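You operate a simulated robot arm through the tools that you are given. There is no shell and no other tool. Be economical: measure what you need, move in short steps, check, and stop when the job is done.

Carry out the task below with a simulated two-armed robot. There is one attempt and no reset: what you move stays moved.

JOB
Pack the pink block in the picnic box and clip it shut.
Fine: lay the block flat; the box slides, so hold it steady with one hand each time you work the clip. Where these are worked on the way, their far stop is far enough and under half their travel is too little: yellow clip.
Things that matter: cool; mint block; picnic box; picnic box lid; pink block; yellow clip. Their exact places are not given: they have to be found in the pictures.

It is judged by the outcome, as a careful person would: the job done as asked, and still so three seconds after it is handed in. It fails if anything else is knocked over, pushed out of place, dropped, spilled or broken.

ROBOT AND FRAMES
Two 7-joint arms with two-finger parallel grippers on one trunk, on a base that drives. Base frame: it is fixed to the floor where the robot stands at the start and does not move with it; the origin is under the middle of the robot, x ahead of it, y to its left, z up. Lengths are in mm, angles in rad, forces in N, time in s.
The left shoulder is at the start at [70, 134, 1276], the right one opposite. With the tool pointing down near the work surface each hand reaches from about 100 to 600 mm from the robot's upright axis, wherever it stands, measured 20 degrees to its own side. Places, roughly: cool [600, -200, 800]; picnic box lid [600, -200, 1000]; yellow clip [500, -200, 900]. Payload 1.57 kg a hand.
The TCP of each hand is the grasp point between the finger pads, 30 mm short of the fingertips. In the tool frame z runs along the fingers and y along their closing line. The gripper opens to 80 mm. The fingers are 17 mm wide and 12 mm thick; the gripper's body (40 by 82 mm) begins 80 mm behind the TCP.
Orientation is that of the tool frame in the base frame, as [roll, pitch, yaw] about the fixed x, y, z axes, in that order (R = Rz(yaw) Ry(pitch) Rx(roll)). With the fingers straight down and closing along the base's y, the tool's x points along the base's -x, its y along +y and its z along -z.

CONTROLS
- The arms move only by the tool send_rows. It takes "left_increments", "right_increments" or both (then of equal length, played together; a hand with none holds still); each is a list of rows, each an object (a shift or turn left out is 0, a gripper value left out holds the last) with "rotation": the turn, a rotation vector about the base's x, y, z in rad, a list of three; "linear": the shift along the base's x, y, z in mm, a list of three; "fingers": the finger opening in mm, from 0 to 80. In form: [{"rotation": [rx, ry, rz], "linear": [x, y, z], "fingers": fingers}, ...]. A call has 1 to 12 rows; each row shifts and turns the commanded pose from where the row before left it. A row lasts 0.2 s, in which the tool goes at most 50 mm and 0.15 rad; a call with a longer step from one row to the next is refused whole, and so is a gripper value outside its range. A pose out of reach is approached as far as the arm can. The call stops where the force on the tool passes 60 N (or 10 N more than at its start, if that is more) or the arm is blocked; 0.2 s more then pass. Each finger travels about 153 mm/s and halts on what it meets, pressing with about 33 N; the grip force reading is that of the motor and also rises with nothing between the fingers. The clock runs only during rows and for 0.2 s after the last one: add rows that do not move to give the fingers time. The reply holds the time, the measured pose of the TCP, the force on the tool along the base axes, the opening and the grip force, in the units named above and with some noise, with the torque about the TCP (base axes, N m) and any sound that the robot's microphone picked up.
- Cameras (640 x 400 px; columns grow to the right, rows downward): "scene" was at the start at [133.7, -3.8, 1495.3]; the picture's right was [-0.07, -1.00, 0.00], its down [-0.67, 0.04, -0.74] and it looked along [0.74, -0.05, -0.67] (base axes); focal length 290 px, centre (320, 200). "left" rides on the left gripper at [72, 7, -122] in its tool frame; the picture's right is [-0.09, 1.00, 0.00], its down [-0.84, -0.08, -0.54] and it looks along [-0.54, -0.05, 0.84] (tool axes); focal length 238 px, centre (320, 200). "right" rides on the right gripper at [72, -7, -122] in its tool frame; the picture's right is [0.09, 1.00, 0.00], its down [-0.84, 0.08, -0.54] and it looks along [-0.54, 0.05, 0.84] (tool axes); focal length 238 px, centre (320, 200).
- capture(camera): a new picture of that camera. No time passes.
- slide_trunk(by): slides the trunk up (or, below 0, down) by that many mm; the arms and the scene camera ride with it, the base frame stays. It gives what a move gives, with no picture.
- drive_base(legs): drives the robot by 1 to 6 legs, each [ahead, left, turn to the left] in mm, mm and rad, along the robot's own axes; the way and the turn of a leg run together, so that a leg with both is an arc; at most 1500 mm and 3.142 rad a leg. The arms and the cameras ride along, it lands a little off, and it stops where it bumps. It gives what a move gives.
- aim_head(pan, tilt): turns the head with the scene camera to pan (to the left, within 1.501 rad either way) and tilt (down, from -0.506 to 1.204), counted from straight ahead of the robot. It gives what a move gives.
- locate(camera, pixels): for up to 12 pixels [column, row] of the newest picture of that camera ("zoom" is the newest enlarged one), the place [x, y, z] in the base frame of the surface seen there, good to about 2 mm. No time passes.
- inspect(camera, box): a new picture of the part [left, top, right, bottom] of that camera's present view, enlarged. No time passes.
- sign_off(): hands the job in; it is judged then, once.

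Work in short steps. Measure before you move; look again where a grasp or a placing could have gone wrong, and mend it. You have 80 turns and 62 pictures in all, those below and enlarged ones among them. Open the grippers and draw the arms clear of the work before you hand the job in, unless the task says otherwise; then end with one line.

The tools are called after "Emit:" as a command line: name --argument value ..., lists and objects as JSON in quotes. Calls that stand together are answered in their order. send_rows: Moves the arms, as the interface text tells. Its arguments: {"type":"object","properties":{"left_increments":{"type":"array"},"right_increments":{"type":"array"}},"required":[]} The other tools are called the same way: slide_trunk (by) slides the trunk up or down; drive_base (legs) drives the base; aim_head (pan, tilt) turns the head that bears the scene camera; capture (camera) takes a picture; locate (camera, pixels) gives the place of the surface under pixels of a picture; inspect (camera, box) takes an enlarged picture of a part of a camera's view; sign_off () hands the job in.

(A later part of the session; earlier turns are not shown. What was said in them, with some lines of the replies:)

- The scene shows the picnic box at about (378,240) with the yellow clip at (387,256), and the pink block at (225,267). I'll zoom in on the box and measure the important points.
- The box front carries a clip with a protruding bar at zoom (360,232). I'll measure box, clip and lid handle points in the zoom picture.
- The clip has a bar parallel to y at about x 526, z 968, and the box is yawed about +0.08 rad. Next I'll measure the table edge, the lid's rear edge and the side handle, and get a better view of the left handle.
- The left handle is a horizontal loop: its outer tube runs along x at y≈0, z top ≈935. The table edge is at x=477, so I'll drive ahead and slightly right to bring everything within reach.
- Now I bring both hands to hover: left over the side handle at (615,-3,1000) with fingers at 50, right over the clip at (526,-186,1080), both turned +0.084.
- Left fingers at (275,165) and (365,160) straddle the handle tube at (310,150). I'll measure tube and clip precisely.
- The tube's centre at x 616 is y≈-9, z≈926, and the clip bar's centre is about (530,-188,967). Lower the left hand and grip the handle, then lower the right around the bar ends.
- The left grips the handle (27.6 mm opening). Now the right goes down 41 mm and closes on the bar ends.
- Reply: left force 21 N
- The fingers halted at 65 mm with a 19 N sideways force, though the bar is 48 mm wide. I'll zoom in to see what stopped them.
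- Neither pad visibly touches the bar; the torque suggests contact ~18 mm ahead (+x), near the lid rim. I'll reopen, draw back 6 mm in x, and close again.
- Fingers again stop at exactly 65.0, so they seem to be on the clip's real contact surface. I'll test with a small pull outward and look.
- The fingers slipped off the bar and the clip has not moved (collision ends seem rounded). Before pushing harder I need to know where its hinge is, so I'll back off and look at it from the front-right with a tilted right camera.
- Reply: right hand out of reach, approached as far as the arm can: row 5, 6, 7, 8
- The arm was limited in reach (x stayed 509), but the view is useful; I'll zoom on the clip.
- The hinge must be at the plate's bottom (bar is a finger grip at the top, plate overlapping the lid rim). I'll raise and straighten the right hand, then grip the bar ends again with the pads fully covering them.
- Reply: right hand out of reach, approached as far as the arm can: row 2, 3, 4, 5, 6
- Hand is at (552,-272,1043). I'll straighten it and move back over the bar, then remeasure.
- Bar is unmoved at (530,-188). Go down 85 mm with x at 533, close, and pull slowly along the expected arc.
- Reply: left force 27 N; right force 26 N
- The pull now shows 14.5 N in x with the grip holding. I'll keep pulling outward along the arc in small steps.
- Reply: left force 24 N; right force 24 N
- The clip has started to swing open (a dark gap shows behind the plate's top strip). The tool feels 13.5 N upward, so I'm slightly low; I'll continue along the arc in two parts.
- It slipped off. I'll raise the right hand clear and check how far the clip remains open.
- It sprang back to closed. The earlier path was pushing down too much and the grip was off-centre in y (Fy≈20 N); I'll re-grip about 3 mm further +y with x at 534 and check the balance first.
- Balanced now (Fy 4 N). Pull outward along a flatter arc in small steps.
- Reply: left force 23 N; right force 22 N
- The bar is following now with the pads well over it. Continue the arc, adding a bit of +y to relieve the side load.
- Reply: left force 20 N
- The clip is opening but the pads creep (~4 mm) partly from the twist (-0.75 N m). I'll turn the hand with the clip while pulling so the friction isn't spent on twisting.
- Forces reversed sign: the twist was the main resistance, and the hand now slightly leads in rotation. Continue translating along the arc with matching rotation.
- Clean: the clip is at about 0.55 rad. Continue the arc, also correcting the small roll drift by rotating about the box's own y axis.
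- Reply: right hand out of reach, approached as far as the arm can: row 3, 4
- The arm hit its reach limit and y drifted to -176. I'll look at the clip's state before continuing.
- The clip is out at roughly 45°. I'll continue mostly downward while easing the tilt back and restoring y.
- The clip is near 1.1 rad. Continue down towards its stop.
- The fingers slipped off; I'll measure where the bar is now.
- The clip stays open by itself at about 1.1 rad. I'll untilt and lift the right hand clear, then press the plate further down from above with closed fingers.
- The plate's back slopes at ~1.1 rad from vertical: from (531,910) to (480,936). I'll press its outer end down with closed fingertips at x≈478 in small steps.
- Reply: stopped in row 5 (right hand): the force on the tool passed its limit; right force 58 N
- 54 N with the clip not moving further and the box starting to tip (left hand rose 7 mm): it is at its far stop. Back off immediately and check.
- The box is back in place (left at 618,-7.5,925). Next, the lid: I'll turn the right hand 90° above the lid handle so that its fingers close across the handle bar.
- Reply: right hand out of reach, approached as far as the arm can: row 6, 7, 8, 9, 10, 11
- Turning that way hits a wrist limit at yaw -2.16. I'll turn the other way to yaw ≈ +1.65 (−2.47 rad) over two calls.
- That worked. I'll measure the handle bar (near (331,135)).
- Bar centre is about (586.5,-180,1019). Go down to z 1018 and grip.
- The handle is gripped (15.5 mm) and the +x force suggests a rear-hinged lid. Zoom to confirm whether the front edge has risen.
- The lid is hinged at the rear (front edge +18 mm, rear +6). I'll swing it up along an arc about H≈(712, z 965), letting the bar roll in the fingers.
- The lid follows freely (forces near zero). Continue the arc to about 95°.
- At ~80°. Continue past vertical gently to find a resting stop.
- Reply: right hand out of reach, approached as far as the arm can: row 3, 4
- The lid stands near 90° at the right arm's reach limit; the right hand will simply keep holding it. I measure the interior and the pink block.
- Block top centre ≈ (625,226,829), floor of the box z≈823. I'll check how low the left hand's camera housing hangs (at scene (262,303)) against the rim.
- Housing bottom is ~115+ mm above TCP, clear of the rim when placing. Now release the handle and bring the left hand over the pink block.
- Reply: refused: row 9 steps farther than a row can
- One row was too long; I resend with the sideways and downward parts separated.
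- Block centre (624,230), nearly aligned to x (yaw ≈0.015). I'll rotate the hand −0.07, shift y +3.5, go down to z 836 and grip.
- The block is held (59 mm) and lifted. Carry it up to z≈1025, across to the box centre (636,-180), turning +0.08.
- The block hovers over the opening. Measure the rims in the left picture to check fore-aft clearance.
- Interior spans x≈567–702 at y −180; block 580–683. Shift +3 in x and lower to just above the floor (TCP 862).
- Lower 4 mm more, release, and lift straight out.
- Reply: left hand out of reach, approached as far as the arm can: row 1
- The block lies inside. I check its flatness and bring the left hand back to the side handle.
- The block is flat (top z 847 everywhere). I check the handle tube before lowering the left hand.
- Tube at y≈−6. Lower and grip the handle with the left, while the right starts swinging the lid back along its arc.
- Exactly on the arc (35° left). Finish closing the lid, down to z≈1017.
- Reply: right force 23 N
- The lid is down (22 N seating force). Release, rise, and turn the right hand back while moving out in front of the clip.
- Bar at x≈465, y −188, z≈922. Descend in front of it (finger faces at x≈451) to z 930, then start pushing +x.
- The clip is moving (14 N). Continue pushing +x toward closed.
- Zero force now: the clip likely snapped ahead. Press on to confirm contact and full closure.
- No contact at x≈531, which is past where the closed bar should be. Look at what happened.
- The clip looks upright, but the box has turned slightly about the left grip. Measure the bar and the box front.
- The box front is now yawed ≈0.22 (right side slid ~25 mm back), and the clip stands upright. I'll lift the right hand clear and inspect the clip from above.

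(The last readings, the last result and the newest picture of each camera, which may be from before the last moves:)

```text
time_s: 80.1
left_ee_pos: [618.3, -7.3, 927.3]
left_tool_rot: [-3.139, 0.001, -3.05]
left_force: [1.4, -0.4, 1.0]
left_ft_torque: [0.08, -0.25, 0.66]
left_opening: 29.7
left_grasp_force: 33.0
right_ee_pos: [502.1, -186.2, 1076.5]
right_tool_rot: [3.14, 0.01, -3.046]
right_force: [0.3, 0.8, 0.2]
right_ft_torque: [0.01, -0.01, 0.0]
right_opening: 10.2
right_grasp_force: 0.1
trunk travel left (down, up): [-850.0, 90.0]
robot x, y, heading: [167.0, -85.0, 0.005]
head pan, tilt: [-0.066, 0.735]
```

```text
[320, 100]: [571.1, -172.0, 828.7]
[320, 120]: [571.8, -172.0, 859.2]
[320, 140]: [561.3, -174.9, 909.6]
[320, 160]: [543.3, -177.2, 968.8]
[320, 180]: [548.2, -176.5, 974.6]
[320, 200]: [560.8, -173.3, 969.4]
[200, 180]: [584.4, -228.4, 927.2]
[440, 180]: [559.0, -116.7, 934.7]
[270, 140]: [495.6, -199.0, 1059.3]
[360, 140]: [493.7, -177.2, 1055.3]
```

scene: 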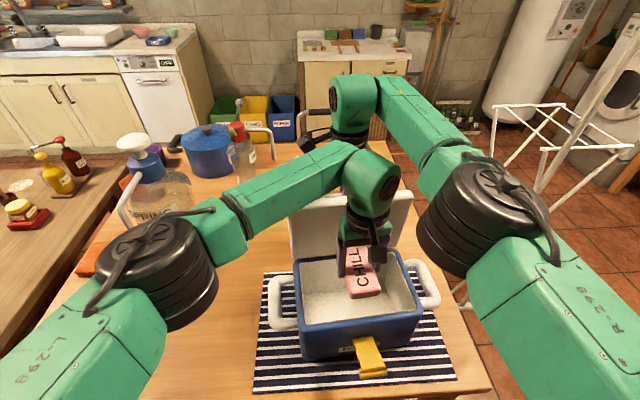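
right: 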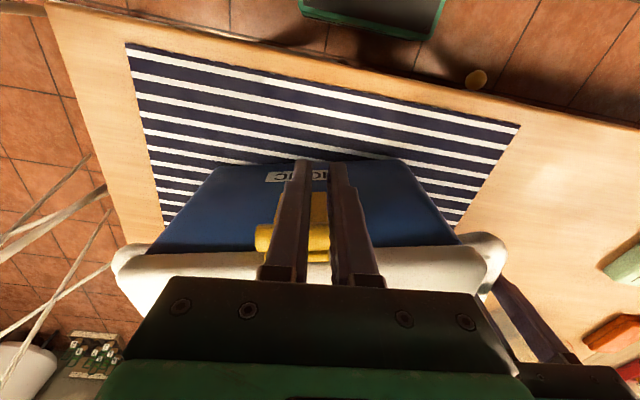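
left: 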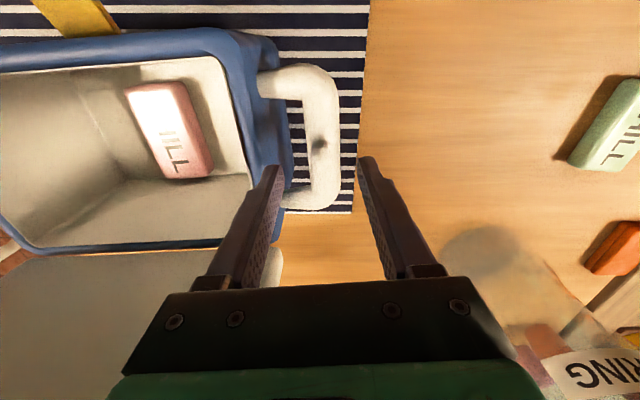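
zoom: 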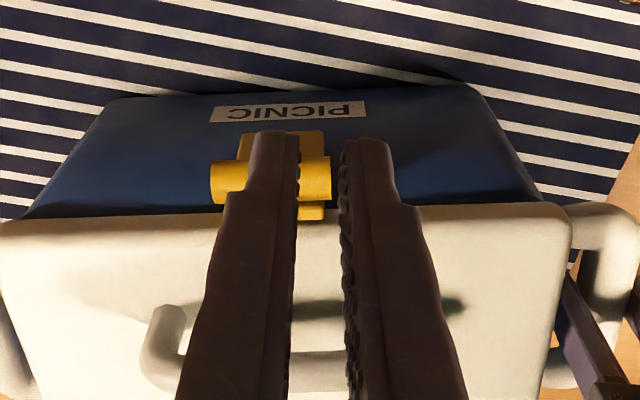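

The clip is closed: bar front (543,969), plate (561,910), top strip flush with the lid rim — the same offsets as at the start. Release the handle and withdraw both hands.

Emit:
send_rows --left_increments '[{"fingers": 50}, {}, {"linear": [0, 0, 30]}, {"linear": [0, 0, 45]}, {"linear": [0, 20, 45]}, {"linear": [-20, 20, 40]}, {"linear": [-30, 20, 30]}, {"linear": [-30, 20, 30]}, {}, {}]' --right_increments '[{}, {}, {}, {"linear": [0, 0, 40]}, {"linear": [0, -20, 40]}, {"linear": [0, -40, 20]}, {"linear": [0, -40, 20]}, {"linear": [0, -40, 20], "fingers": 60}, {}, {}]'

Emit:
capture --camera "scene"

Emit:
inspect --camera "scene" --box '[270, 220, 450, 380]'

```text
time_s: 82.3
left_ee_pos: [542.1, 74.6, 1147.5]
left_tool_rot: [3.141, -0.003, -3.051]
left_force: [-0.2, 0.4, 0.1]
left_ft_torque: [0.02, 0.0, 0.01]
left_opening: 50.0
left_grasp_force: 0.0
right_ee_pos: [504.4, -325.8, 1214.5]
right_tool_rot: [3.141, 0.011, -3.047]
right_force: [0.6, 0.5, -0.1]
right_ft_torque: [0.0, -0.03, 0.02]
right_opening: 59.6
right_grasp_force: 0.1
trunk travel left (down, up): [-850.0, 90.0]
robot x, y, heading: [173.5, -77.9, 0.007]
head pan, tilt: [-0.066, 0.735]
```

```text
4 pictures are left
```

scene: 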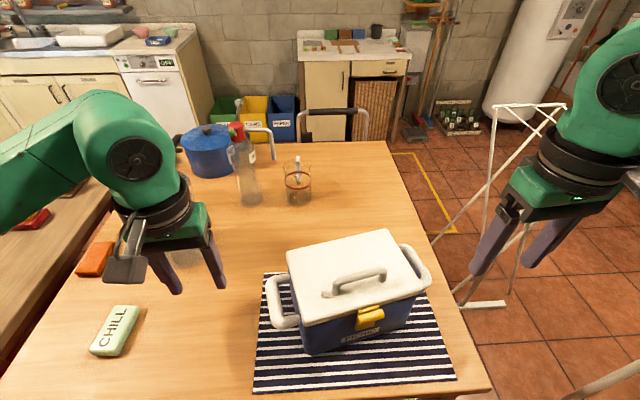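

```text
2.50 times, centred on (360, 300) of scene
```

zoom: 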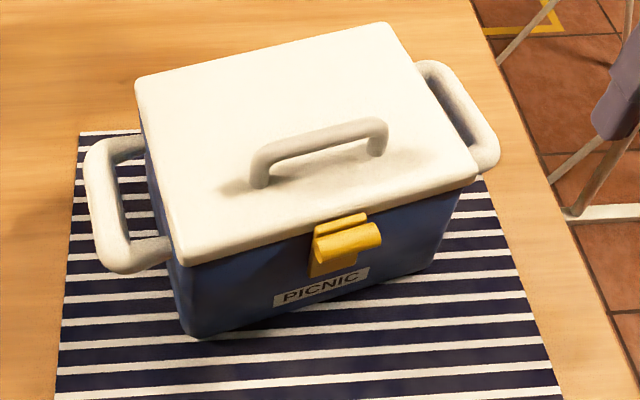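

The lid is shut, the clip is closed on its rim as at the start, the mint block and other items are untouched, and both arms are clear. Handing in.

Emit:
sign_off

```text
The job is handed in.
```

The pink block lies flat in the picnic box, with the lid shut and the yellow clip closed. The box itself turned about 8° on its mat while I was closing the clip, and I left it there.
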